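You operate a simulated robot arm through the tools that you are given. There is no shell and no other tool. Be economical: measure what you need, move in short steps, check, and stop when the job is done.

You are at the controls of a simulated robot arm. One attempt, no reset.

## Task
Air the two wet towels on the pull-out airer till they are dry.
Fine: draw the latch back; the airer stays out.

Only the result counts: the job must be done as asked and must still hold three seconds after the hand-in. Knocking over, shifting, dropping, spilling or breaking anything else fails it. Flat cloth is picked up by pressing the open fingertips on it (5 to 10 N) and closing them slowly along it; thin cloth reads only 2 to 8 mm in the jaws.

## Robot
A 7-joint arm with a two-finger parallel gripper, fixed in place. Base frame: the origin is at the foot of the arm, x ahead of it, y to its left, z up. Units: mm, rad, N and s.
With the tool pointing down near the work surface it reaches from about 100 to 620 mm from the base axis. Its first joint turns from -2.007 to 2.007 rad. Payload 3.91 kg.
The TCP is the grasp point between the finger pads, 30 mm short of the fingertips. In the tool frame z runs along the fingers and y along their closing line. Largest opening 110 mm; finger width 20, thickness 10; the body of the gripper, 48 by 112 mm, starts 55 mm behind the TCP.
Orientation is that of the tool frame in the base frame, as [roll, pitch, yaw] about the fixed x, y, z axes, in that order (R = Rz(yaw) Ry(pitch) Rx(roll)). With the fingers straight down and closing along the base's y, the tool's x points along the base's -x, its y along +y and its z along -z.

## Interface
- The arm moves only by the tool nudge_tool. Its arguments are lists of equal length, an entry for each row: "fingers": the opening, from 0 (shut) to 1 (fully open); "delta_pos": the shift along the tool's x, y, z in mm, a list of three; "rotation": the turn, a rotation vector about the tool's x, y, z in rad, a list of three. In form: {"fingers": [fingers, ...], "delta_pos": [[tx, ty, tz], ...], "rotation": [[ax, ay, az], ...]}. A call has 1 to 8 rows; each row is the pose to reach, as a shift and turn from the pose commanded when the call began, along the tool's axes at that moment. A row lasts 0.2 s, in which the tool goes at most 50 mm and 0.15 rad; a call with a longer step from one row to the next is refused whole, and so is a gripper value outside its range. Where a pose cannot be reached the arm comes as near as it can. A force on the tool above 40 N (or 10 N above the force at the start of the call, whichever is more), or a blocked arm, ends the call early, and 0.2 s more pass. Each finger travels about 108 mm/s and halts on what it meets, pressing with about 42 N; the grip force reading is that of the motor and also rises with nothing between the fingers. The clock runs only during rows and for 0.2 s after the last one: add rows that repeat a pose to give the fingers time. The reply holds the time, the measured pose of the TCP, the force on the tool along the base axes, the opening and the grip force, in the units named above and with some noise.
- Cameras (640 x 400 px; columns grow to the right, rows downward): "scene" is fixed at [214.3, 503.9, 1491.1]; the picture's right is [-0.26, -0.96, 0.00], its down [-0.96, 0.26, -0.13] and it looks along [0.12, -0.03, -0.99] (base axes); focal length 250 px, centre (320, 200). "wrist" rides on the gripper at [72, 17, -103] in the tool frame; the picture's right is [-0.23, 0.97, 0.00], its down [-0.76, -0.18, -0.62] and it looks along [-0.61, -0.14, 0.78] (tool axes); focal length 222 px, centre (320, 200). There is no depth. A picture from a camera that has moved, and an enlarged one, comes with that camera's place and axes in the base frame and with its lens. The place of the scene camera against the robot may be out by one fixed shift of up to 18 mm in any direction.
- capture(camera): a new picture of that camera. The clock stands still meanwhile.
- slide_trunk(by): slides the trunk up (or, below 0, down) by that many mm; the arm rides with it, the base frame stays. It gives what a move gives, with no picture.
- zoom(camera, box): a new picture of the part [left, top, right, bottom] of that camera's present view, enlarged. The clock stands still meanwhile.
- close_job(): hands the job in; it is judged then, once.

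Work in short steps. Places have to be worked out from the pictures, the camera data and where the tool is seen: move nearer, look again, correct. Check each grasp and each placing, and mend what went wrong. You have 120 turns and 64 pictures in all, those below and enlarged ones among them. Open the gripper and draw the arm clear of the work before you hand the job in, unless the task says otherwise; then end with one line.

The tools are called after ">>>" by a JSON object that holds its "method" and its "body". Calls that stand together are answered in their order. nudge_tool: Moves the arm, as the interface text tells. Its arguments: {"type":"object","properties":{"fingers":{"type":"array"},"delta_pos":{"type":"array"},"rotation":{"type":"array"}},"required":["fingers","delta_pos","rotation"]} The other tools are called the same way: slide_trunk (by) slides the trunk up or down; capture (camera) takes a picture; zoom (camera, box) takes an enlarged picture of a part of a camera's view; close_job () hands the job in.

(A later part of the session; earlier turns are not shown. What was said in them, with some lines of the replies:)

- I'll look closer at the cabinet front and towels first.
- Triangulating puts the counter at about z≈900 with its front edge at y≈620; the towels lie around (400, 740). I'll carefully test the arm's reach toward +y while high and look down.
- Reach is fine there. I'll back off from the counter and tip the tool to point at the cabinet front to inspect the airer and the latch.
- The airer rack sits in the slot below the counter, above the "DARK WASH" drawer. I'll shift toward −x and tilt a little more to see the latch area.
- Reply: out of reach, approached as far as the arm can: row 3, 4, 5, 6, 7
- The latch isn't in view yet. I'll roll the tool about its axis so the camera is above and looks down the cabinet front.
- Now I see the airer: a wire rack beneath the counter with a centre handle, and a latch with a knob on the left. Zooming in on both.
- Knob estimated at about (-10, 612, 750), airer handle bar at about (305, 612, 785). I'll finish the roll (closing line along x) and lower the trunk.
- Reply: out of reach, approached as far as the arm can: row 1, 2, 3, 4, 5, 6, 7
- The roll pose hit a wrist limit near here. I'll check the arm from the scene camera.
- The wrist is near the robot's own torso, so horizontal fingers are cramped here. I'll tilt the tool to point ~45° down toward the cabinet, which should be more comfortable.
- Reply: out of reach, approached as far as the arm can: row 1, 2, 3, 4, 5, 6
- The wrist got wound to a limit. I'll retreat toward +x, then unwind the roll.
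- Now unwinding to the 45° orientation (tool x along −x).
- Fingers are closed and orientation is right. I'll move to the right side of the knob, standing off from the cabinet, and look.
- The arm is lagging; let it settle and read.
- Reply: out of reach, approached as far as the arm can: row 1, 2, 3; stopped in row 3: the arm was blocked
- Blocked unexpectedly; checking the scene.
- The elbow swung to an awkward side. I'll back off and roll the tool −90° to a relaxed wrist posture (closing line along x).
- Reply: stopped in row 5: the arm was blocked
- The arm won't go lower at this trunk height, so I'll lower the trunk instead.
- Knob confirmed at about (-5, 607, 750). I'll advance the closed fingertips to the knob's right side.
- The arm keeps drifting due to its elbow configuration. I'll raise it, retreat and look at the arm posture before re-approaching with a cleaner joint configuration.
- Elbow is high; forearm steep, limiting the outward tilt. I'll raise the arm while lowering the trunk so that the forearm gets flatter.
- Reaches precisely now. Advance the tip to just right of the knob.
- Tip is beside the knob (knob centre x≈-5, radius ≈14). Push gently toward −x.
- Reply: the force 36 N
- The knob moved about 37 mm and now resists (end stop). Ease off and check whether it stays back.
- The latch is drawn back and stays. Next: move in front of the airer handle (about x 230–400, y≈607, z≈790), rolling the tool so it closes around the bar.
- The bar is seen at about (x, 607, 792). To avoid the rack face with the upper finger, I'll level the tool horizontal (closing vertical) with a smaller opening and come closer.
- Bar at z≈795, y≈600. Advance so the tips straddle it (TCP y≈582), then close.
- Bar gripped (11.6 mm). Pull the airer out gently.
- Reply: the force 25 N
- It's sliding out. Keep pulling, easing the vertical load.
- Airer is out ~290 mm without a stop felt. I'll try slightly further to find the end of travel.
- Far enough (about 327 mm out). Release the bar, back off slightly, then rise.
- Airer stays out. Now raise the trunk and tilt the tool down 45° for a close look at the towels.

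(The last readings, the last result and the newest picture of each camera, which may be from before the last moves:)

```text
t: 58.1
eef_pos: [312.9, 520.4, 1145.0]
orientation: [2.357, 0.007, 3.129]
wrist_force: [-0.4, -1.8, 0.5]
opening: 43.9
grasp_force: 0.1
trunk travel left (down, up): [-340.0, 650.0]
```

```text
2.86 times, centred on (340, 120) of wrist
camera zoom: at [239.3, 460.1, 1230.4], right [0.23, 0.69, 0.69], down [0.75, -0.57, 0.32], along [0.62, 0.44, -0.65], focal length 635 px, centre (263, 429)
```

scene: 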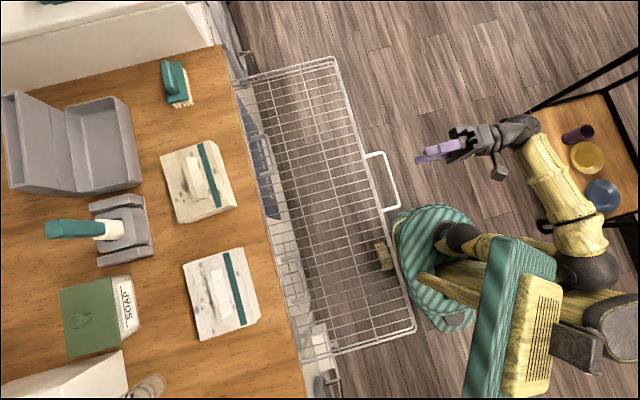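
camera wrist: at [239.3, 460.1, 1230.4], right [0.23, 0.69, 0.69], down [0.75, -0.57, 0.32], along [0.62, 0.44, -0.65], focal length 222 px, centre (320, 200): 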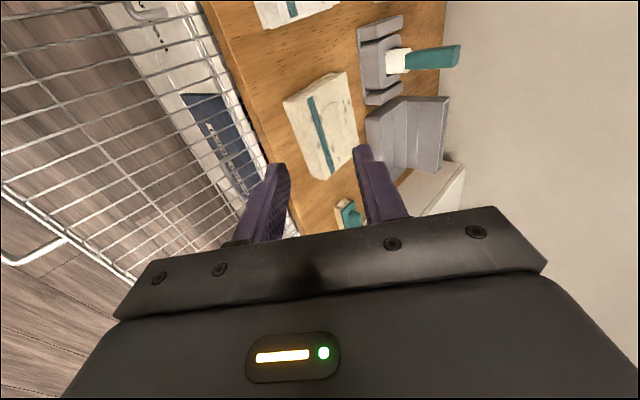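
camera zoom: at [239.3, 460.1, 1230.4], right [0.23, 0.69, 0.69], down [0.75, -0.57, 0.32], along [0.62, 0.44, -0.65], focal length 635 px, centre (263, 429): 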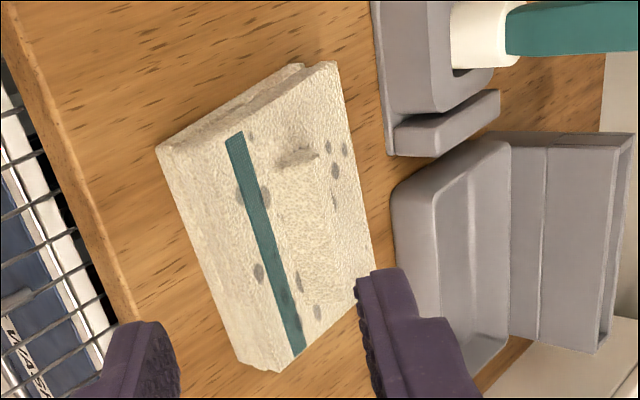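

The towel is a folded stack with a raised ridge (running along x) on top — good to pinch across y. I'll go above the nearer-left towel with the tool pointing down to test reach.

>>> {"method": "nudge_tool", "body": {"fingers": [0.6, 0.6, 0.6, 0.6, 0.6, 0.6, 0.6], "delta_pos": [[28, 10, 30], [56, 20, 60], [84, 30, 90], [112, 40, 120], [140, 50, 150], [168, 60, 180], [168, 60, 180]], "rotation": [[0.131, 0, 0], [0.262, 0, 0], [0.393, 0, 0], [0.524, 0, 0], [0.655, 0, 0], [0.785, 0, 0], [0.785, 0, 0]]}}

>>> {"method": "capture", "body": {"camera": "wrist"}}

>>> {"method": "capture", "body": {"camera": "scene"}}

```text
t: 59.7
eef_pos: [194.5, 551.3, 977.5]
orientation: [3.077, 0.012, 3.131]
wrist_force: [-1.5, 1.5, 0.3]
opening: 65.7
grasp_force: 0.1
out of reach, approached as far as the arm can: row 1, 2, 3, 4, 5, 6, 7
trunk travel left (down, up): [-340.0, 650.0]
```

```text
30 pictures are left
camera wrist: at [120.4, 562.3, 1080.7], right [0.24, 0.97, 0.06], down [0.75, -0.23, 0.62], along [0.61, -0.1, -0.78], focal length 222 px, centre (320, 200)
```

wrist: 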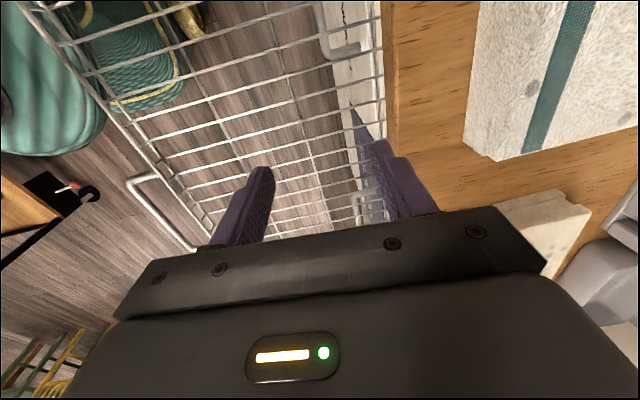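

```text
29 pictures are left
```

scene: 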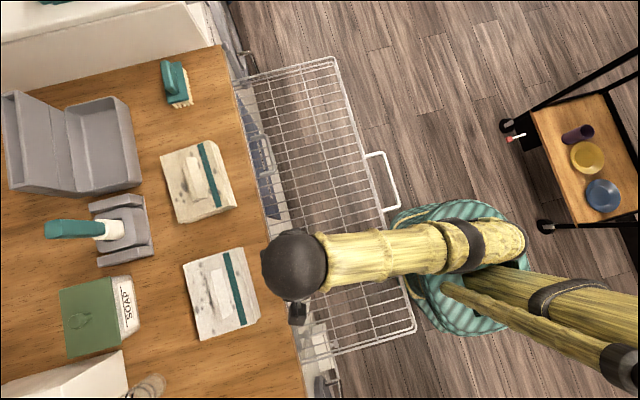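

The arm is stretched upward; a higher trunk will give more outward reach. Raise the trunk 280, then reach out over the left towel.

>>> {"method": "slide_trunk", "body": {"by": 280}}

>>> {"method": "nudge_tool", "body": {"fingers": [0.6, 0.6, 0.6, 0.6, 0.6, 0.6, 0.6], "delta_pos": [[10, 30, 35], [20, 60, 70], [30, 90, 105], [40, 120, 140], [50, 150, 170], [50, 185, 180], [50, 185, 180]], "rotation": [[0, 0, 0], [0.03, 0, 0], [0.064, 0, 0], [0.064, 0, 0], [0.064, 0, 0], [0.064, 0, 0], [0.064, 0, 0]]}}

```text
t: 62.5
eef_pos: [194.3, 553.1, 1257.0]
orientation: [3.077, 0.009, 3.132]
wrist_force: [0.2, -0.2, -0.1]
opening: 66.0
grasp_force: 0.1
trunk travel left (down, up): [-620.0, 370.0]
```

```text
t: 64.1
eef_pos: [146.6, 659.3, 1063.0]
orientation: [3.14, 0.01, 3.132]
wrist_force: [0.3, 0.4, 0.3]
opening: 66.0
grasp_force: 0.1
out of reach, approached as far as the arm can: row 2, 3, 4, 5, 6, 7
trunk travel left (down, up): [-620.0, 370.0]
```

Now radius 675 reached; max tool-down reach is about 700, so some outward tilt is needed. Let me view the towel ridge profile from here.

>>> {"method": "capture", "body": {"camera": "wrist"}}

```text
28 pictures are left
camera wrist: at [73.0, 676.6, 1165.2], right [0.24, 0.97, 0.0], down [0.75, -0.19, 0.63], along [0.61, -0.15, -0.78], focal length 222 px, centre (320, 200)
```

wrist: 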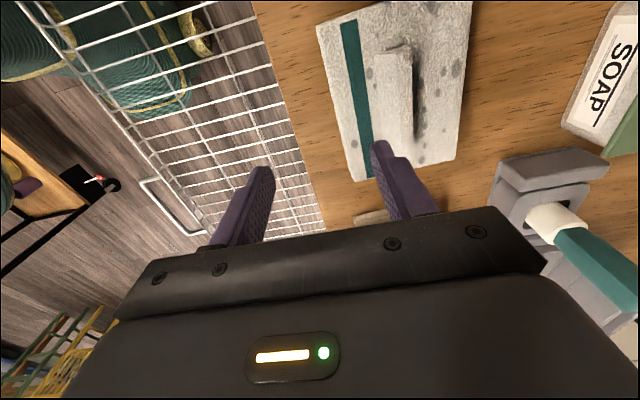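

>>> {"method": "zoom", "body": {"camera": "wrist", "box": [310, 10, 480, 150]}}

```text
2.86 times, centred on (395, 80) of wrist
camera zoom: at [73.0, 676.6, 1165.2], right [0.24, 0.97, 0.0], down [0.75, -0.19, 0.63], along [0.61, -0.15, -0.78], focal length 635 px, centre (106, 543)
```

zoom: 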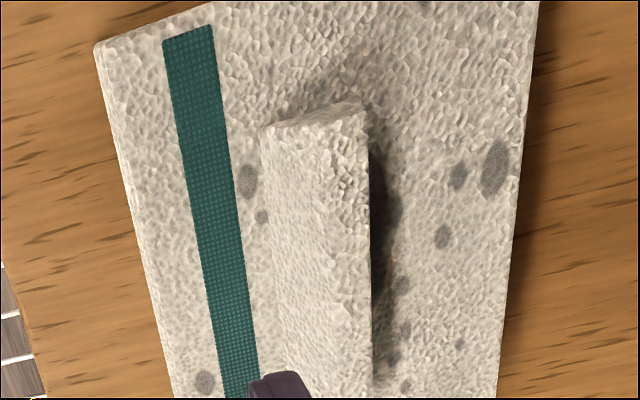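

The ridge of this towel is a raised fold ~30 mm wide, centred near (155, 735). I'll tilt 0.4 rad outward and hover above it.

>>> {"method": "nudge_tool", "body": {"fingers": [0.6, 0.6, 0.6, 0.6, 0.6], "delta_pos": [[-2, 20, 20], [-4, 40, 40], [-7, 64, 65], [-7, 64, 65], [-7, 64, 65]], "rotation": [[-0.14, 0, 0], [-0.28, 0, 0], [-0.4, 0, 0], [-0.4, 0, 0], [-0.4, 0, 0]]}}

>>> {"method": "capture", "body": {"camera": "wrist"}}

```text
t: 65.3
eef_pos: [155.9, 723.3, 996.9]
orientation: [2.74, 0.008, 3.131]
wrist_force: [-0.3, 0.7, -0.1]
opening: 66.3
grasp_force: 0.1
trunk travel left (down, up): [-620.0, 370.0]
```

```text
26 pictures are left
camera wrist: at [81.4, 698.6, 1098.1], right [0.23, 0.89, 0.38], down [0.75, -0.42, 0.51], along [0.62, 0.17, -0.77], focal length 222 px, centre (320, 200)
```

wrist: 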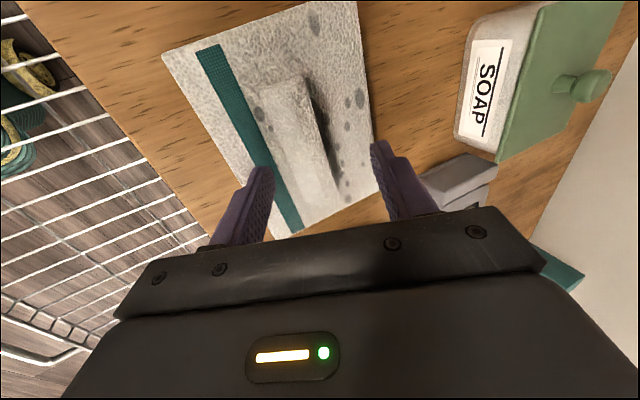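

Ridge centre confirmed at (157, 735). Narrow slightly and descend carefully, watching force.

>>> {"method": "nudge_tool", "body": {"fingers": [0.5, 0.5, 0.5, 0.5, 0.5], "delta_pos": [[0, -4, 9], [0, -8, 18], [0, -10, 24], [0, -12, 29], [0, -14, 34]], "rotation": [[0, 0, 0], [0, 0, 0], [0, 0, 0], [0, 0, 0], [0, 0, 0]]}}

>>> {"method": "capture", "body": {"camera": "wrist"}}

```text
t: 66.2
eef_pos: [154.6, 723.8, 981.2]
orientation: [2.719, 0.013, 3.13]
wrist_force: [-1.2, -5.0, 18.3]
opening: 53.9
grasp_force: 0.1
trunk travel left (down, up): [-620.0, 370.0]
stopped in row 4: the force on the tool passed its limit (the readings are from after the stop); the commanded pose is now the measured one
```

```text
25 pictures are left
camera wrist: at [81.3, 697.6, 1082.6], right [0.23, 0.89, 0.4], down [0.75, -0.43, 0.5], along [0.62, 0.18, -0.76], focal length 222 px, centre (320, 200)
```

wrist: 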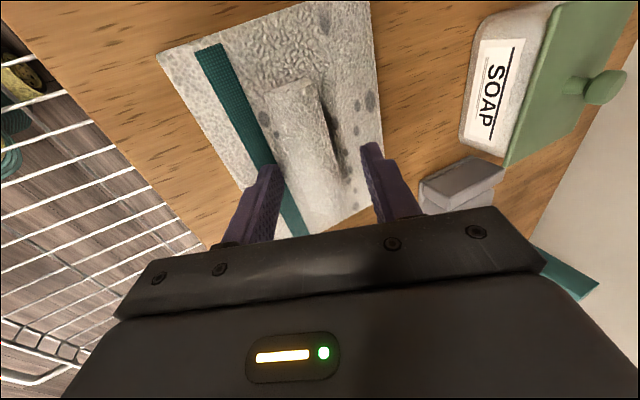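

Contact at towel top (z≈940). The ridge lies between the fingers; close slowly while sinking slightly, since the near fingertip rises as it closes.

>>> {"method": "nudge_tool", "body": {"fingers": [0.42, 0.34, 0.27, 0.2, 0.13, 0.06, 0, 0], "delta_pos": [[5, 0, 0], [5, -1, 2], [5, -1.5, 4], [5, -2, 6], [5, -3, 8], [5, -3, 8], [5, -3, 8], [5, -3, 8]], "rotation": [[0, 0, 0], [0, 0, 0], [0, 0, 0], [0, 0, 0], [0, 0, 0], [0, 0, 0], [0, 0, 0], [0, 0, 0]]}}

>>> {"method": "capture", "body": {"camera": "wrist"}}

```text
t: 67.3
eef_pos: [152.1, 727.6, 978.9]
orientation: [2.711, 0.016, 3.129]
wrist_force: [0.7, 1.6, 13.2]
opening: 21.6
grasp_force: 7.1
trunk travel left (down, up): [-620.0, 370.0]
stopped in row 5: the force on the tool passed its limit (the readings are from after the stop); the commanded pose is now the measured one
```

```text
24 pictures are left
camera wrist: at [77.5, 699.6, 1079.3], right [0.23, 0.88, 0.41], down [0.75, -0.43, 0.5], along [0.62, 0.19, -0.76], focal length 222 px, centre (320, 200)
```

wrist: 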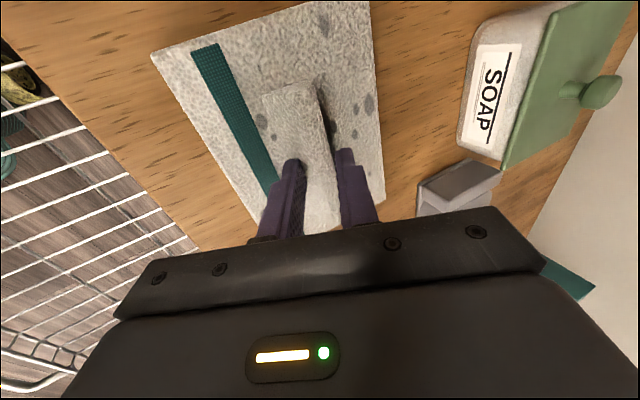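

The ridge is between the fingers (21.6 mm). Close fully without moving, then test-lift.

>>> {"method": "nudge_tool", "body": {"fingers": [0.1, 0.04, 0, 0, 0], "delta_pos": [[0, 0, 0], [0, 0, 0], [0, 0, 0], [0, 0, 0], [0, 0, 0]], "rotation": [[0, 0, 0], [0, 0, 0], [0, 0, 0], [0, 0, 0], [0, 0, 0]]}}

>>> {"method": "nudge_tool", "body": {"fingers": [0, 0, 0, 0, 0], "delta_pos": [[0, 3, -7], [0, 6, -14], [0, 10, -23], [0, 14, -32], [0, 17, -40]], "rotation": [[0, 0, 0], [0, 0, 0], [0, 0, 0], [0, 0, 0], [0, 0, 0]]}}

>>> {"method": "capture", "body": {"camera": "wrist"}}

```text
t: 68.5
eef_pos: [151.2, 726.2, 978.8]
orientation: [2.71, 0.013, 3.127]
wrist_force: [1.6, 10.5, 26.9]
opening: 20.3
grasp_force: 42.4
trunk travel left (down, up): [-620.0, 370.0]
```

```text
t: 69.7
eef_pos: [151.7, 726.8, 1017.5]
orientation: [2.72, 0.014, 3.129]
wrist_force: [-0.1, 1.3, -1.2]
opening: 16.0
grasp_force: 41.8
trunk travel left (down, up): [-620.0, 370.0]
```

```text
23 pictures are left
camera wrist: at [77.5, 699.2, 1119.1], right [0.23, 0.89, 0.4], down [0.75, -0.43, 0.51], along [0.62, 0.18, -0.76], focal length 222 px, centre (320, 200)
```

wrist: 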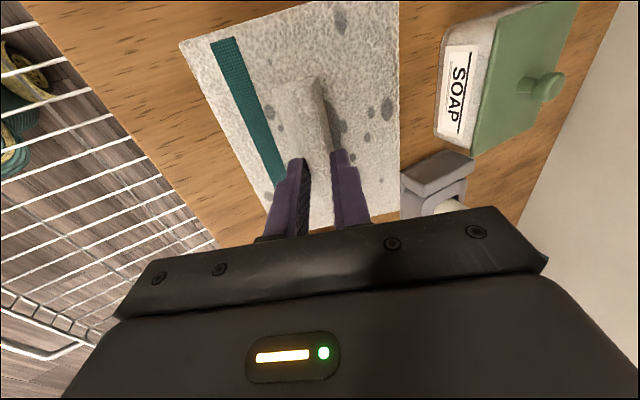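

The towel lifted with the gripper (16 mm grip). Carry it over the airer, holding orientation.

>>> {"method": "nudge_tool", "body": {"fingers": [0, 0, 0, 0, 0, 0, 0, 0], "delta_pos": [[0, 0, -15], [0, -37, -34], [0, -74, -52], [0, -111, -71], [0, -148, -90], [0, -185, -108], [0, -225, -126], [0, -225, -126]], "rotation": [[0, 0, 0], [0, 0, 0], [0, 0, 0], [0, 0, 0], [0, 0, 0], [0, 0, 0], [0, 0, 0], [0, 0, 0]]}}

>>> {"method": "capture", "body": {"camera": "scene"}}

>>> {"method": "capture", "body": {"camera": "wrist"}}

```text
t: 71.5
eef_pos: [147.3, 468.7, 1042.6]
orientation: [2.718, 0.014, 3.128]
wrist_force: [0.1, 0.5, -2.1]
opening: 15.6
grasp_force: 42.3
trunk travel left (down, up): [-620.0, 370.0]
```

```text
22 pictures are left
```

scene: 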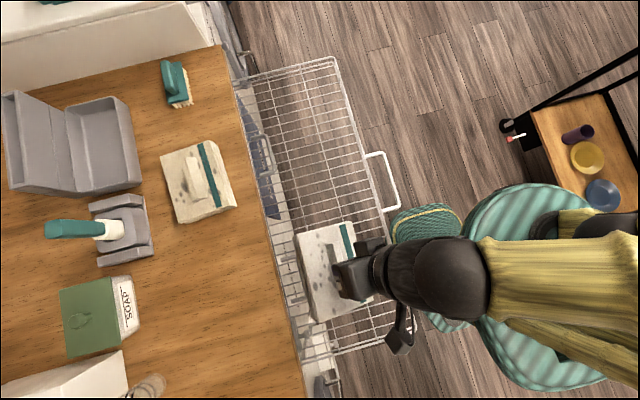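

```text
21 pictures are left
camera wrist: at [74.3, 442.0, 1141.9], right [0.23, 0.88, 0.4], down [0.75, -0.43, 0.51], along [0.62, 0.18, -0.76], focal length 222 px, centre (320, 200)
```

wrist: 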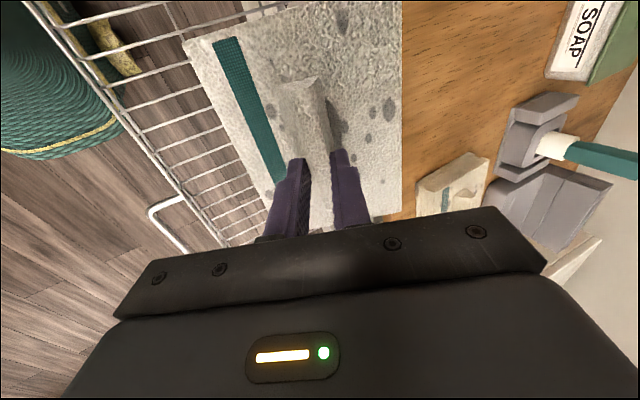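

Towel is above the airer and clear of the counter edge. Lower with the trunk to just above the rack.

>>> {"method": "slide_trunk", "body": {"by": -120}}

>>> {"method": "capture", "body": {"camera": "wrist"}}

```text
t: 73.0
eef_pos: [147.2, 469.1, 921.0]
orientation: [2.717, 0.013, 3.128]
wrist_force: [-0.9, 0.3, -0.9]
opening: 15.3
grasp_force: 41.7
trunk travel left (down, up): [-500.0, 490.0]
```

```text
20 pictures are left
camera wrist: at [74.3, 442.3, 1022.2], right [0.23, 0.88, 0.4], down [0.75, -0.43, 0.51], along [0.62, 0.18, -0.76], focal length 222 px, centre (320, 200)
```

wrist: 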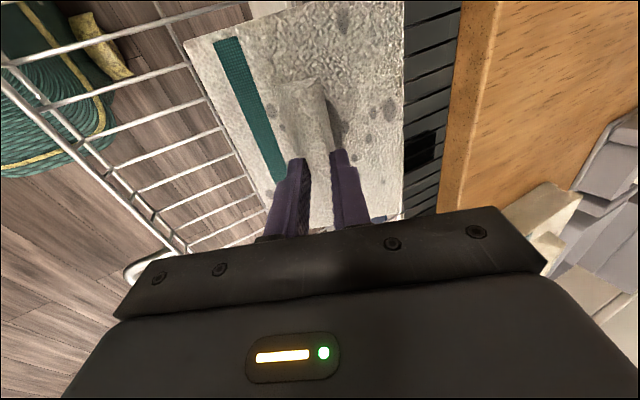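

Lower gently with the arm, watching force.

>>> {"method": "nudge_tool", "body": {"fingers": [0, 0, 0, 0, 0], "delta_pos": [[0, -2.5, 5.5], [0, -5, 11], [0, -7.5, 16.5], [0, -9, 19.5], [0, -10, 22]], "rotation": [[0, 0, 0], [0, 0, 0], [0, 0, 0], [0, 0, 0], [0, 0, 0]]}}

```text
t: 74.2
eef_pos: [148.4, 469.6, 897.5]
orientation: [2.717, 0.014, 3.131]
wrist_force: [-0.1, -0.3, -1.8]
opening: 15.5
grasp_force: 41.9
trunk travel left (down, up): [-500.0, 490.0]
```

>>> {"method": "nudge_tool", "body": {"fingers": [0, 0, 0, 0, 0], "delta_pos": [[0, -1.5, 3.5], [0, -3, 7], [0, -4.5, 10], [0, -6, 13], [0, -7, 15]], "rotation": [[0, 0, 0], [0, 0, 0], [0, 0, 0], [0, 0, 0], [0, 0, 0]]}}

```text
t: 75.4
eef_pos: [148.5, 468.3, 882.1]
orientation: [2.713, 0.016, 3.128]
wrist_force: [-1.3, -0.3, 8.9]
opening: 15.1
grasp_force: 41.6
trunk travel left (down, up): [-500.0, 490.0]
```

Contact felt (~9 N). Release slowly and check.

>>> {"method": "nudge_tool", "body": {"fingers": [0.15, 0.2, 0.3, 0.4, 0.45, 0.45], "delta_pos": [[0, -0.5, 1], [0, -0.5, 1], [0, -0.5, 1], [0, 0, 0], [0, 4, -9], [0, 8, -18]], "rotation": [[0, 0, 0], [0, 0, 0], [0, 0, 0], [0, 0, 0], [0, 0, 0], [0, 0, 0]]}}

>>> {"method": "nudge_tool", "body": {"fingers": [0.45, 0.45, 0.45, 0.45, 0.45], "delta_pos": [[0, 8, -18], [0, 16, -36], [0, 30, -70], [0, 45, -105], [0, 60, -140]], "rotation": [[0, 0, 0], [0, 0, 0], [0, 0, 0], [0, 0, 0], [0, 0, 0]]}}

>>> {"method": "capture", "body": {"camera": "wrist"}}

```text
t: 76.8
eef_pos: [148.5, 468.8, 899.6]
orientation: [2.72, 0.015, 3.129]
wrist_force: [0.2, -0.1, -0.9]
opening: 49.5
grasp_force: 0.0
trunk travel left (down, up): [-500.0, 490.0]
```

```text
t: 78.0
eef_pos: [146.1, 466.3, 1054.0]
orientation: [2.717, 0.014, 3.129]
wrist_force: [0.0, 0.4, -0.5]
opening: 49.3
grasp_force: 0.1
trunk travel left (down, up): [-500.0, 490.0]
```

```text
19 pictures are left
camera wrist: at [72.6, 439.3, 1153.7], right [0.23, 0.89, 0.4], down [0.75, -0.43, 0.51], along [0.62, 0.18, -0.76], focal length 222 px, centre (320, 200)
```

wrist: 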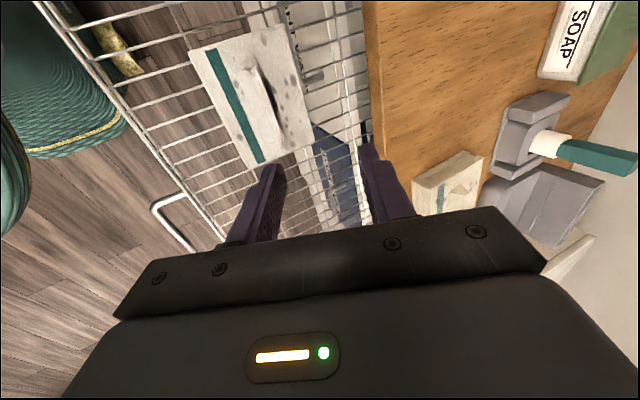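

Towel 1 rests flat on the airer. The second towel's ridge is near (398, 727, 950), radius ~830, so I need more tilt; raise trunk, and tilt toward +x as well (keeps closing along y).

>>> {"method": "slide_trunk", "body": {"by": 125}}

>>> {"method": "nudge_tool", "body": {"fingers": [0.5, 0.5, 0.5, 0.5, 0.5, 0.5, 0.5], "delta_pos": [[-40, -7, 15], [-80, -14, 30], [-120, -21, 45], [-160, -28, 60], [-200, -35, 75], [-235, -41, 91], [-235, -41, 91]], "rotation": [[-0.014, -0.12, 0], [-0.028, -0.24, 0], [-0.042, -0.36, 0], [-0.056, -0.48, 0], [-0.07, -0.6, 0], [-0.07, -0.6, 0], [-0.07, -0.6, 0]]}}

```text
t: 79.6
eef_pos: [147.0, 465.7, 1177.6]
orientation: [2.717, 0.013, 3.129]
wrist_force: [-0.3, 0.7, 0.1]
opening: 49.7
grasp_force: 0.1
trunk travel left (down, up): [-625.0, 365.0]
```

```text
t: 81.2
eef_pos: [384.0, 463.3, 1081.9]
orientation: [2.56, 0.543, 2.832]
wrist_force: [-0.4, -1.1, 0.0]
opening: 55.0
grasp_force: 0.1
trunk travel left (down, up): [-625.0, 365.0]
```

>>> {"method": "nudge_tool", "body": {"fingers": [0.55, 0.55, 0.55, 0.55, 0.55, 0.55, 0.55, 0.55], "delta_pos": [[15, 27, 22], [31, 53, 43], [46, 80, 65], [61, 107, 86], [76, 134, 108], [92, 160, 129], [107, 187, 151], [107, 187, 151]], "rotation": [[0, 0, 0], [0, 0, 0], [0, 0, 0], [0, 0, 0], [0, 0, 0], [0, 0, 0], [0, 0, 0], [0, 0, 0]]}}

>>> {"method": "capture", "body": {"camera": "wrist"}}

```text
t: 83.0
eef_pos: [380.7, 714.0, 1005.4]
orientation: [2.559, 0.545, 2.833]
wrist_force: [0.8, 0.2, 0.6]
opening: 60.5
grasp_force: 0.0
trunk travel left (down, up): [-625.0, 365.0]
```

```text
18 pictures are left
camera wrist: at [261.8, 708.1, 1050.1], right [0.17, 0.8, 0.57], down [0.26, -0.6, 0.76], along [0.95, 0.02, -0.31], focal length 222 px, centre (320, 200)
```

wrist: 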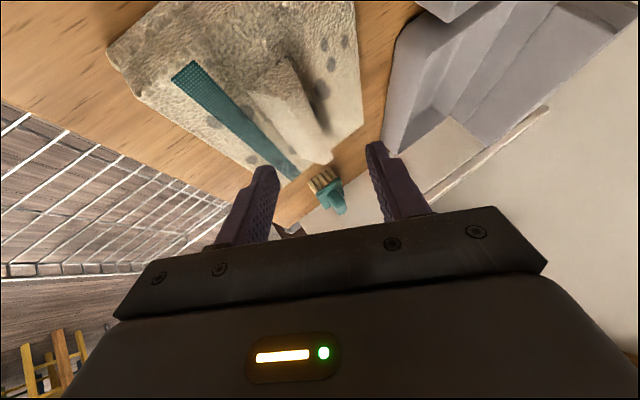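

Reach works. Ridge runs from (347,730) to (453,738); I'll shift +8 in y and descend to contact.

>>> {"method": "nudge_tool", "body": {"fingers": [0.5, 0.5, 0.5, 0.5, 0.5, 0.5], "delta_pos": [[4, -1, 7], [8, -2, 13], [12, -3.3, 20], [13.5, -4.7, 22], [15, -6, 24], [16.5, -7.5, 26]], "rotation": [[0, 0, 0], [0, 0, 0], [0, 0, 0], [0, 0, 0], [0, 0, 0], [0, 0, 0]]}}

>>> {"method": "capture", "body": {"camera": "wrist"}}

```text
t: 84.4
eef_pos: [383.3, 721.0, 982.1]
orientation: [2.551, 0.546, 2.828]
wrist_force: [1.8, -4.5, 25.8]
opening: 50.4
grasp_force: 0.1
trunk travel left (down, up): [-625.0, 365.0]
```

```text
17 pictures are left
camera wrist: at [263.7, 713.7, 1025.7], right [0.17, 0.8, 0.58], down [0.26, -0.61, 0.75], along [0.95, 0.03, -0.31], focal length 222 px, centre (320, 200)
```

wrist: 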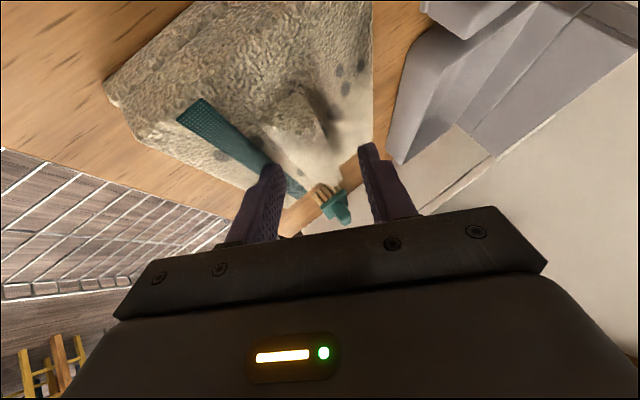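

In contact; ridge between the fingers. Close slowly with a slight sink.

>>> {"method": "nudge_tool", "body": {"fingers": [0.42, 0.35, 0.28, 0.22, 0.17, 0.1, 0.0, 0.0], "delta_pos": [[-1, 0, -1], [0, 0, 0], [1, -0.7, 1.4], [2, -1.4, 2.8], [2.5, -1.8, 3.5], [2.5, -1.8, 3.5], [2.5, -1.8, 3.5], [2.5, -1.8, 3.5]], "rotation": [[0, 0, 0], [0, 0, 0], [0, 0, 0], [0, 0, 0], [0, 0, 0], [0, 0, 0], [0, 0, 0], [0, 0, 0]]}}

>>> {"method": "capture", "body": {"camera": "wrist"}}

```text
t: 86.2
eef_pos: [380.5, 723.6, 977.8]
orientation: [2.547, 0.544, 2.83]
wrist_force: [4.0, 10.0, 31.7]
opening: 22.2
grasp_force: 41.9
trunk travel left (down, up): [-625.0, 365.0]
```

```text
16 pictures are left
camera wrist: at [261.4, 716.1, 1021.1], right [0.16, 0.79, 0.58], down [0.26, -0.61, 0.75], along [0.95, 0.03, -0.31], focal length 222 px, centre (320, 200)
```

wrist: 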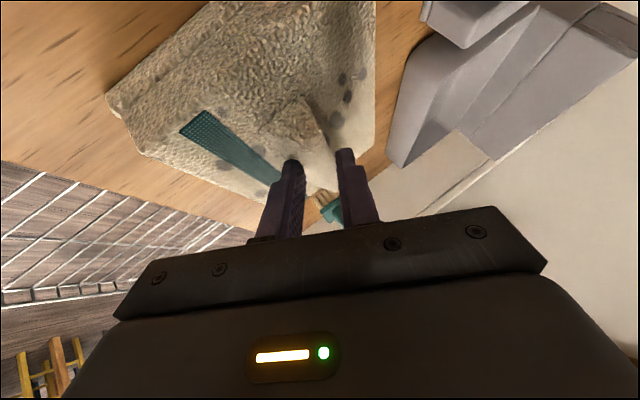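

Ridge gripped (22 mm, 42 N). Lift straight up.

>>> {"method": "nudge_tool", "body": {"fingers": [0, 0, 0, 0, 0, 0], "delta_pos": [[-4, 4, -6], [-8, 7.5, -11.5], [-13, 12, -18], [-18, 16.5, -25], [-23, 21, -32], [-28, 26, -39]], "rotation": [[0, 0, 0], [0, 0, 0], [0, 0, 0], [0, 0, 0], [0, 0, 0], [0, 0, 0]]}}

>>> {"method": "capture", "body": {"camera": "wrist"}}

```text
t: 87.6
eef_pos: [383.1, 724.2, 1025.3]
orientation: [2.562, 0.544, 2.833]
wrist_force: [0.6, -0.7, -1.5]
opening: 15.2
grasp_force: 42.2
trunk travel left (down, up): [-625.0, 365.0]
```

```text
15 pictures are left
camera wrist: at [263.0, 716.8, 1069.8], right [0.17, 0.8, 0.57], down [0.26, -0.6, 0.76], along [0.95, 0.02, -0.31], focal length 222 px, centre (320, 200)
```

wrist: 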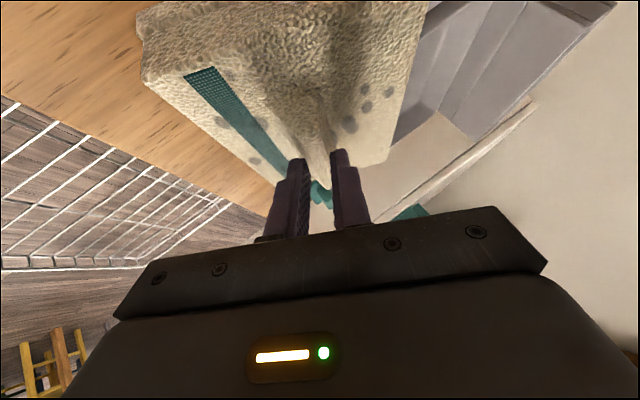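

Held. Carry it to over the airer (y≈475).

>>> {"method": "nudge_tool", "body": {"fingers": [0, 0, 0, 0, 0, 0, 0, 0], "delta_pos": [[-8, 7, -11], [-19, -28, -26], [-30, -64, -42], [-41, -100, -58], [-52, -138, -75], [-63, -176, -91], [-75, -214, -108], [-75, -214, -108]], "rotation": [[0, 0, 0], [0, 0, 0], [0, 0, 0], [0, 0, 0], [0, 0, 0], [0, 0, 0], [0, 0, 0], [0, 0, 0]]}}

>>> {"method": "capture", "body": {"camera": "scene"}}

```text
t: 89.4
eef_pos: [383.2, 472.4, 1040.3]
orientation: [2.56, 0.544, 2.833]
wrist_force: [-0.5, -0.5, -2.0]
opening: 15.1
grasp_force: 41.8
trunk travel left (down, up): [-625.0, 365.0]
```

```text
14 pictures are left
```

scene: 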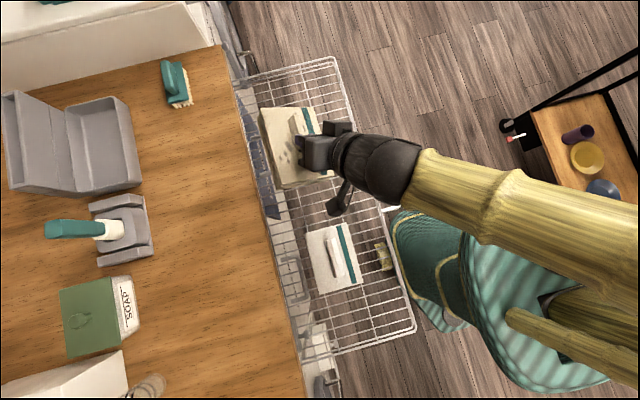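

Over the airer, clear of the counter. Lower with trunk, then arm.

>>> {"method": "slide_trunk", "body": {"by": -125}}

>>> {"method": "nudge_tool", "body": {"fingers": [0, 0, 0, 0, 0, 0], "delta_pos": [[3, -2.5, 4], [6, -5, 8], [8, -7, 11], [9.5, -8.5, 13], [11, -10, 15], [12, -11, 16.5]], "rotation": [[0, 0, 0], [0, 0, 0], [0, 0, 0], [0, 0, 0], [0, 0, 0], [0, 0, 0]]}}

>>> {"method": "capture", "body": {"camera": "wrist"}}

```text
t: 90.9
eef_pos: [382.5, 471.6, 915.9]
orientation: [2.56, 0.545, 2.831]
wrist_force: [0.6, -0.3, -1.3]
opening: 15.3
grasp_force: 41.8
trunk travel left (down, up): [-500.0, 490.0]
```

```text
t: 92.3
eef_pos: [382.3, 473.1, 892.5]
orientation: [2.559, 0.544, 2.831]
wrist_force: [0.4, -0.5, -1.9]
opening: 15.3
grasp_force: 41.7
trunk travel left (down, up): [-500.0, 490.0]
```

```text
13 pictures are left
camera wrist: at [263.7, 465.6, 937.2], right [0.17, 0.8, 0.57], down [0.26, -0.6, 0.76], along [0.95, 0.02, -0.31], focal length 222 px, centre (320, 200)
```

wrist: 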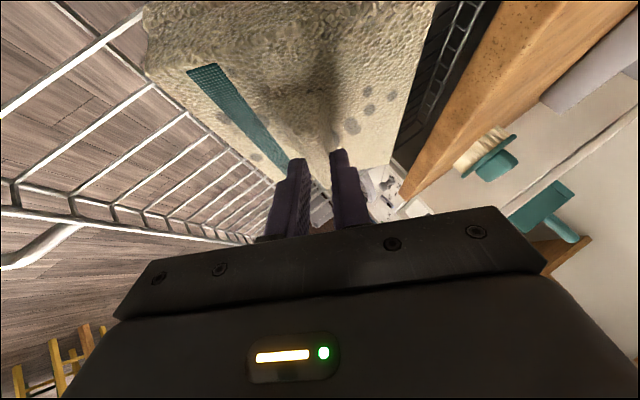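

Still free; continue lowering in small steps until contact.

>>> {"method": "nudge_tool", "body": {"fingers": [0, 0, 0, 0, 0], "delta_pos": [[1.6, -1.5, 2.2], [3.2, -2.9, 4.4], [4.8, -4.3, 6.6], [6.2, -5.6, 8.6], [7.2, -6.6, 10]], "rotation": [[0, 0, 0], [0, 0, 0], [0, 0, 0], [0, 0, 0], [0, 0, 0]]}}

```text
t: 93.5
eef_pos: [381.1, 473.1, 881.8]
orientation: [2.55, 0.546, 2.83]
wrist_force: [-5.3, 1.4, 24.4]
opening: 15.3
grasp_force: 42.5
trunk travel left (down, up): [-500.0, 490.0]
```

Contact. Release gradually and rise.

>>> {"method": "nudge_tool", "body": {"fingers": [0.15, 0.2, 0.3, 0.4, 0.45, 0.45], "delta_pos": [[-1, 1, -1.4], [-1, 1, -1.4], [-1, 1, -1.4], [-1, 1, -1.4], [-6, 5.5, -8], [-11, 10, -15]], "rotation": [[0, 0, 0], [0, 0, 0], [0, 0, 0], [0, 0, 0], [0, 0, 0], [0, 0, 0]]}}

>>> {"method": "nudge_tool", "body": {"fingers": [0.45, 0.45, 0.45, 0.45, 0.45, 0.45], "delta_pos": [[-10, 10, -14], [-23, 20, -32], [-38, 32, -55], [-55, 40, -80], [-70, 20, -110], [-85, 0, -140]], "rotation": [[0, 0, 0], [0, 0, 0], [0, 0, 0], [0, 0, 0], [0, 0, 0], [0, 0, 0]]}}

>>> {"method": "capture", "body": {"camera": "scene"}}

>>> {"method": "capture", "body": {"camera": "wrist"}}

```text
t: 94.9
eef_pos: [383.6, 472.2, 900.9]
orientation: [2.561, 0.543, 2.833]
wrist_force: [-0.6, 0.0, 0.2]
opening: 49.5
grasp_force: 0.1
trunk travel left (down, up): [-500.0, 490.0]
```

```text
t: 96.3
eef_pos: [372.5, 394.4, 1044.9]
orientation: [2.558, 0.543, 2.829]
wrist_force: [0.1, 0.3, 0.3]
opening: 49.7
grasp_force: 0.0
trunk travel left (down, up): [-500.0, 490.0]
```

```text
12 pictures are left
```

scene: 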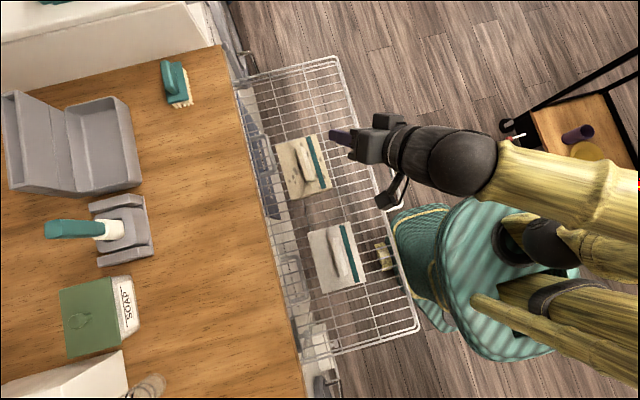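

```text
11 pictures are left
camera wrist: at [252.4, 388.1, 1088.8], right [0.17, 0.8, 0.58], down [0.26, -0.6, 0.75], along [0.95, 0.02, -0.31], focal length 222 px, centre (320, 200)
```

wrist: 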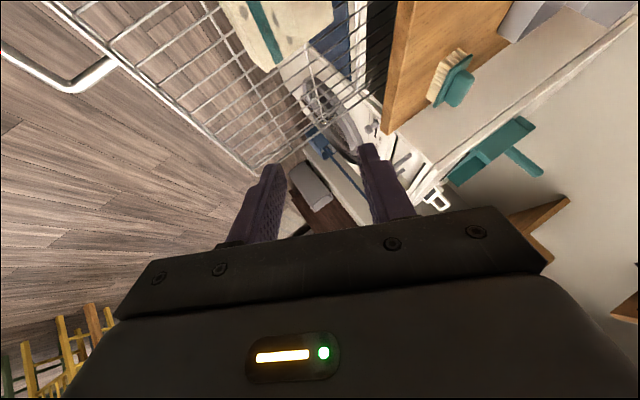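

Both towels lie on the airer, and the first one's wet spots appear to have faded. Draw the arm clear and wait for drying.

>>> {"method": "nudge_tool", "body": {"fingers": [0.45, 0.45, 0.45, 0.45, 0.45, 0.45, 0.45, 0.45], "delta_pos": [[-17, -26, -25], [-35, -52, -50], [-50, -76, -75], [-65, -95, -95], [-65, -95, -95], [-65, -95, -95], [-65, -95, -95], [-65, -95, -95]], "rotation": [[0, 0, 0], [0, 0, 0], [0, 0, 0], [0, 0, 0], [0, 0, 0], [0, 0, 0], [0, 0, 0], [0, 0, 0]]}}

>>> {"method": "zoom", "body": {"camera": "scene", "box": [220, 110, 420, 310]}}

```text
t: 98.1
eef_pos: [370.0, 258.2, 1099.8]
orientation: [2.561, 0.543, 2.831]
wrist_force: [0.7, -0.2, 0.0]
opening: 49.5
grasp_force: 0.0
trunk travel left (down, up): [-500.0, 490.0]
```

```text
2.00 times, centred on (320, 210) of scene
camera zoom: at [214.3, 503.9, 1491.1], right [-0.26, -0.96, 0.0], down [-0.96, 0.26, -0.13], along [0.12, -0.03, -0.99], focal length 500 px, centre (320, 180)
```

zoom: 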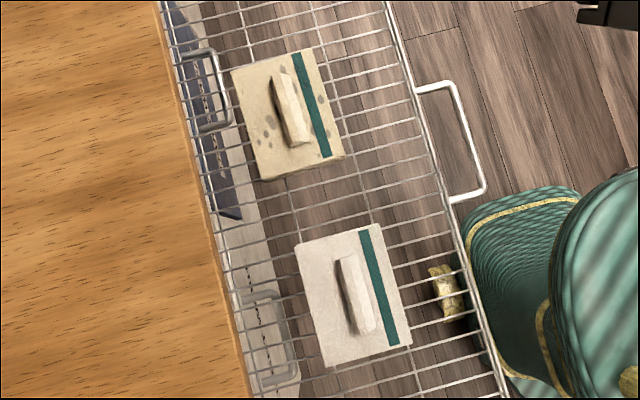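

T2 is dry (no spots); the second still shows spots. Wait in place.

>>> {"method": "nudge_tool", "body": {"fingers": [0.45, 0.45, 0.45, 0.45, 0.45, 0.45, 0.45, 0.45], "delta_pos": [[0, 0, 0], [0, 0, 0], [0, 0, 0], [0, 0, 0], [0, 0, 0], [0, 0, 0], [0, 0, 0], [0, 0, 0]], "rotation": [[0, 0, 0], [0, 0, 0], [0, 0, 0], [0, 0, 0], [0, 0, 0], [0, 0, 0], [0, 0, 0], [0, 0, 0]]}}

>>> {"method": "nudge_tool", "body": {"fingers": [0.45, 0.45, 0.45, 0.45, 0.45, 0.45, 0.45, 0.45], "delta_pos": [[0, 0, 0], [0, 0, 0], [0, 0, 0], [0, 0, 0], [0, 0, 0], [0, 0, 0], [0, 0, 0], [0, 0, 0]], "rotation": [[0, 0, 0], [0, 0, 0], [0, 0, 0], [0, 0, 0], [0, 0, 0], [0, 0, 0], [0, 0, 0], [0, 0, 0]]}}

>>> {"method": "nudge_tool", "body": {"fingers": [0.45, 0.45, 0.45, 0.45, 0.45, 0.45, 0.45, 0.45], "delta_pos": [[0, 0, 0], [0, 0, 0], [0, 0, 0], [0, 0, 0], [0, 0, 0], [0, 0, 0], [0, 0, 0], [0, 0, 0]], "rotation": [[0, 0, 0], [0, 0, 0], [0, 0, 0], [0, 0, 0], [0, 0, 0], [0, 0, 0], [0, 0, 0], [0, 0, 0]]}}

>>> {"method": "nudge_tool", "body": {"fingers": [0.45, 0.45, 0.45, 0.45, 0.45, 0.45, 0.45, 0.45], "delta_pos": [[0, 0, 0], [0, 0, 0], [0, 0, 0], [0, 0, 0], [0, 0, 0], [0, 0, 0], [0, 0, 0], [0, 0, 0]], "rotation": [[0, 0, 0], [0, 0, 0], [0, 0, 0], [0, 0, 0], [0, 0, 0], [0, 0, 0], [0, 0, 0], [0, 0, 0]]}}

>>> {"method": "nudge_tool", "body": {"fingers": [0.45, 0.45, 0.45, 0.45, 0.45, 0.45, 0.45, 0.45], "delta_pos": [[0, 0, 0], [0, 0, 0], [0, 0, 0], [0, 0, 0], [0, 0, 0], [0, 0, 0], [0, 0, 0], [0, 0, 0]], "rotation": [[0, 0, 0], [0, 0, 0], [0, 0, 0], [0, 0, 0], [0, 0, 0], [0, 0, 0], [0, 0, 0], [0, 0, 0]]}}

>>> {"method": "zoom", "body": {"camera": "scene", "box": [220, 110, 420, 310]}}

```text
t: 99.9
eef_pos: [370.3, 257.4, 1100.0]
orientation: [2.56, 0.543, 2.831]
wrist_force: [-0.6, 0.0, 0.6]
opening: 49.5
grasp_force: 0.0
trunk travel left (down, up): [-500.0, 490.0]
```

```text
t: 101.7
eef_pos: [371.4, 259.0, 1101.0]
orientation: [2.56, 0.543, 2.83]
wrist_force: [0.0, 0.7, 0.4]
opening: 49.4
grasp_force: 0.1
trunk travel left (down, up): [-500.0, 490.0]
```

```text
t: 103.5
eef_pos: [371.6, 258.1, 1099.9]
orientation: [2.559, 0.543, 2.832]
wrist_force: [0.2, -0.1, -0.3]
opening: 49.3
grasp_force: 0.0
trunk travel left (down, up): [-500.0, 490.0]
```

```text
t: 105.3
eef_pos: [370.3, 257.8, 1100.6]
orientation: [2.56, 0.543, 2.831]
wrist_force: [-0.2, -0.1, 0.0]
opening: 49.4
grasp_force: 0.1
trunk travel left (down, up): [-500.0, 490.0]
```

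```text
t: 107.1
eef_pos: [370.7, 258.6, 1099.5]
orientation: [2.561, 0.543, 2.83]
wrist_force: [-0.9, 1.4, -0.4]
opening: 49.5
grasp_force: 0.3
trunk travel left (down, up): [-500.0, 490.0]
```

```text
2.00 times, centred on (320, 210) of scene
camera zoom: at [214.3, 503.9, 1491.1], right [-0.26, -0.96, 0.0], down [-0.96, 0.26, -0.13], along [0.12, -0.03, -0.99], focal length 500 px, centre (320, 180)
```

zoom: 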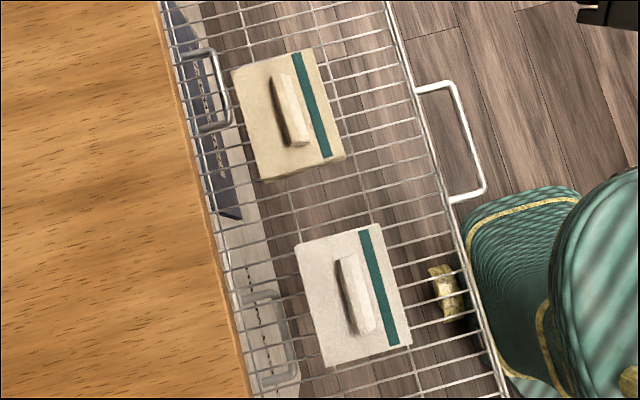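

Both towels are now spot-free (dry), the airer is out, the latch is drawn back and the arm is clear; handing in.

>>> {"method": "close_job", "body": {}}

```text
The job is handed in.
```

The job is handed in: I drew the latch back, pulled the airer out and left it out, and both towels were lying on it with no wet spots left.
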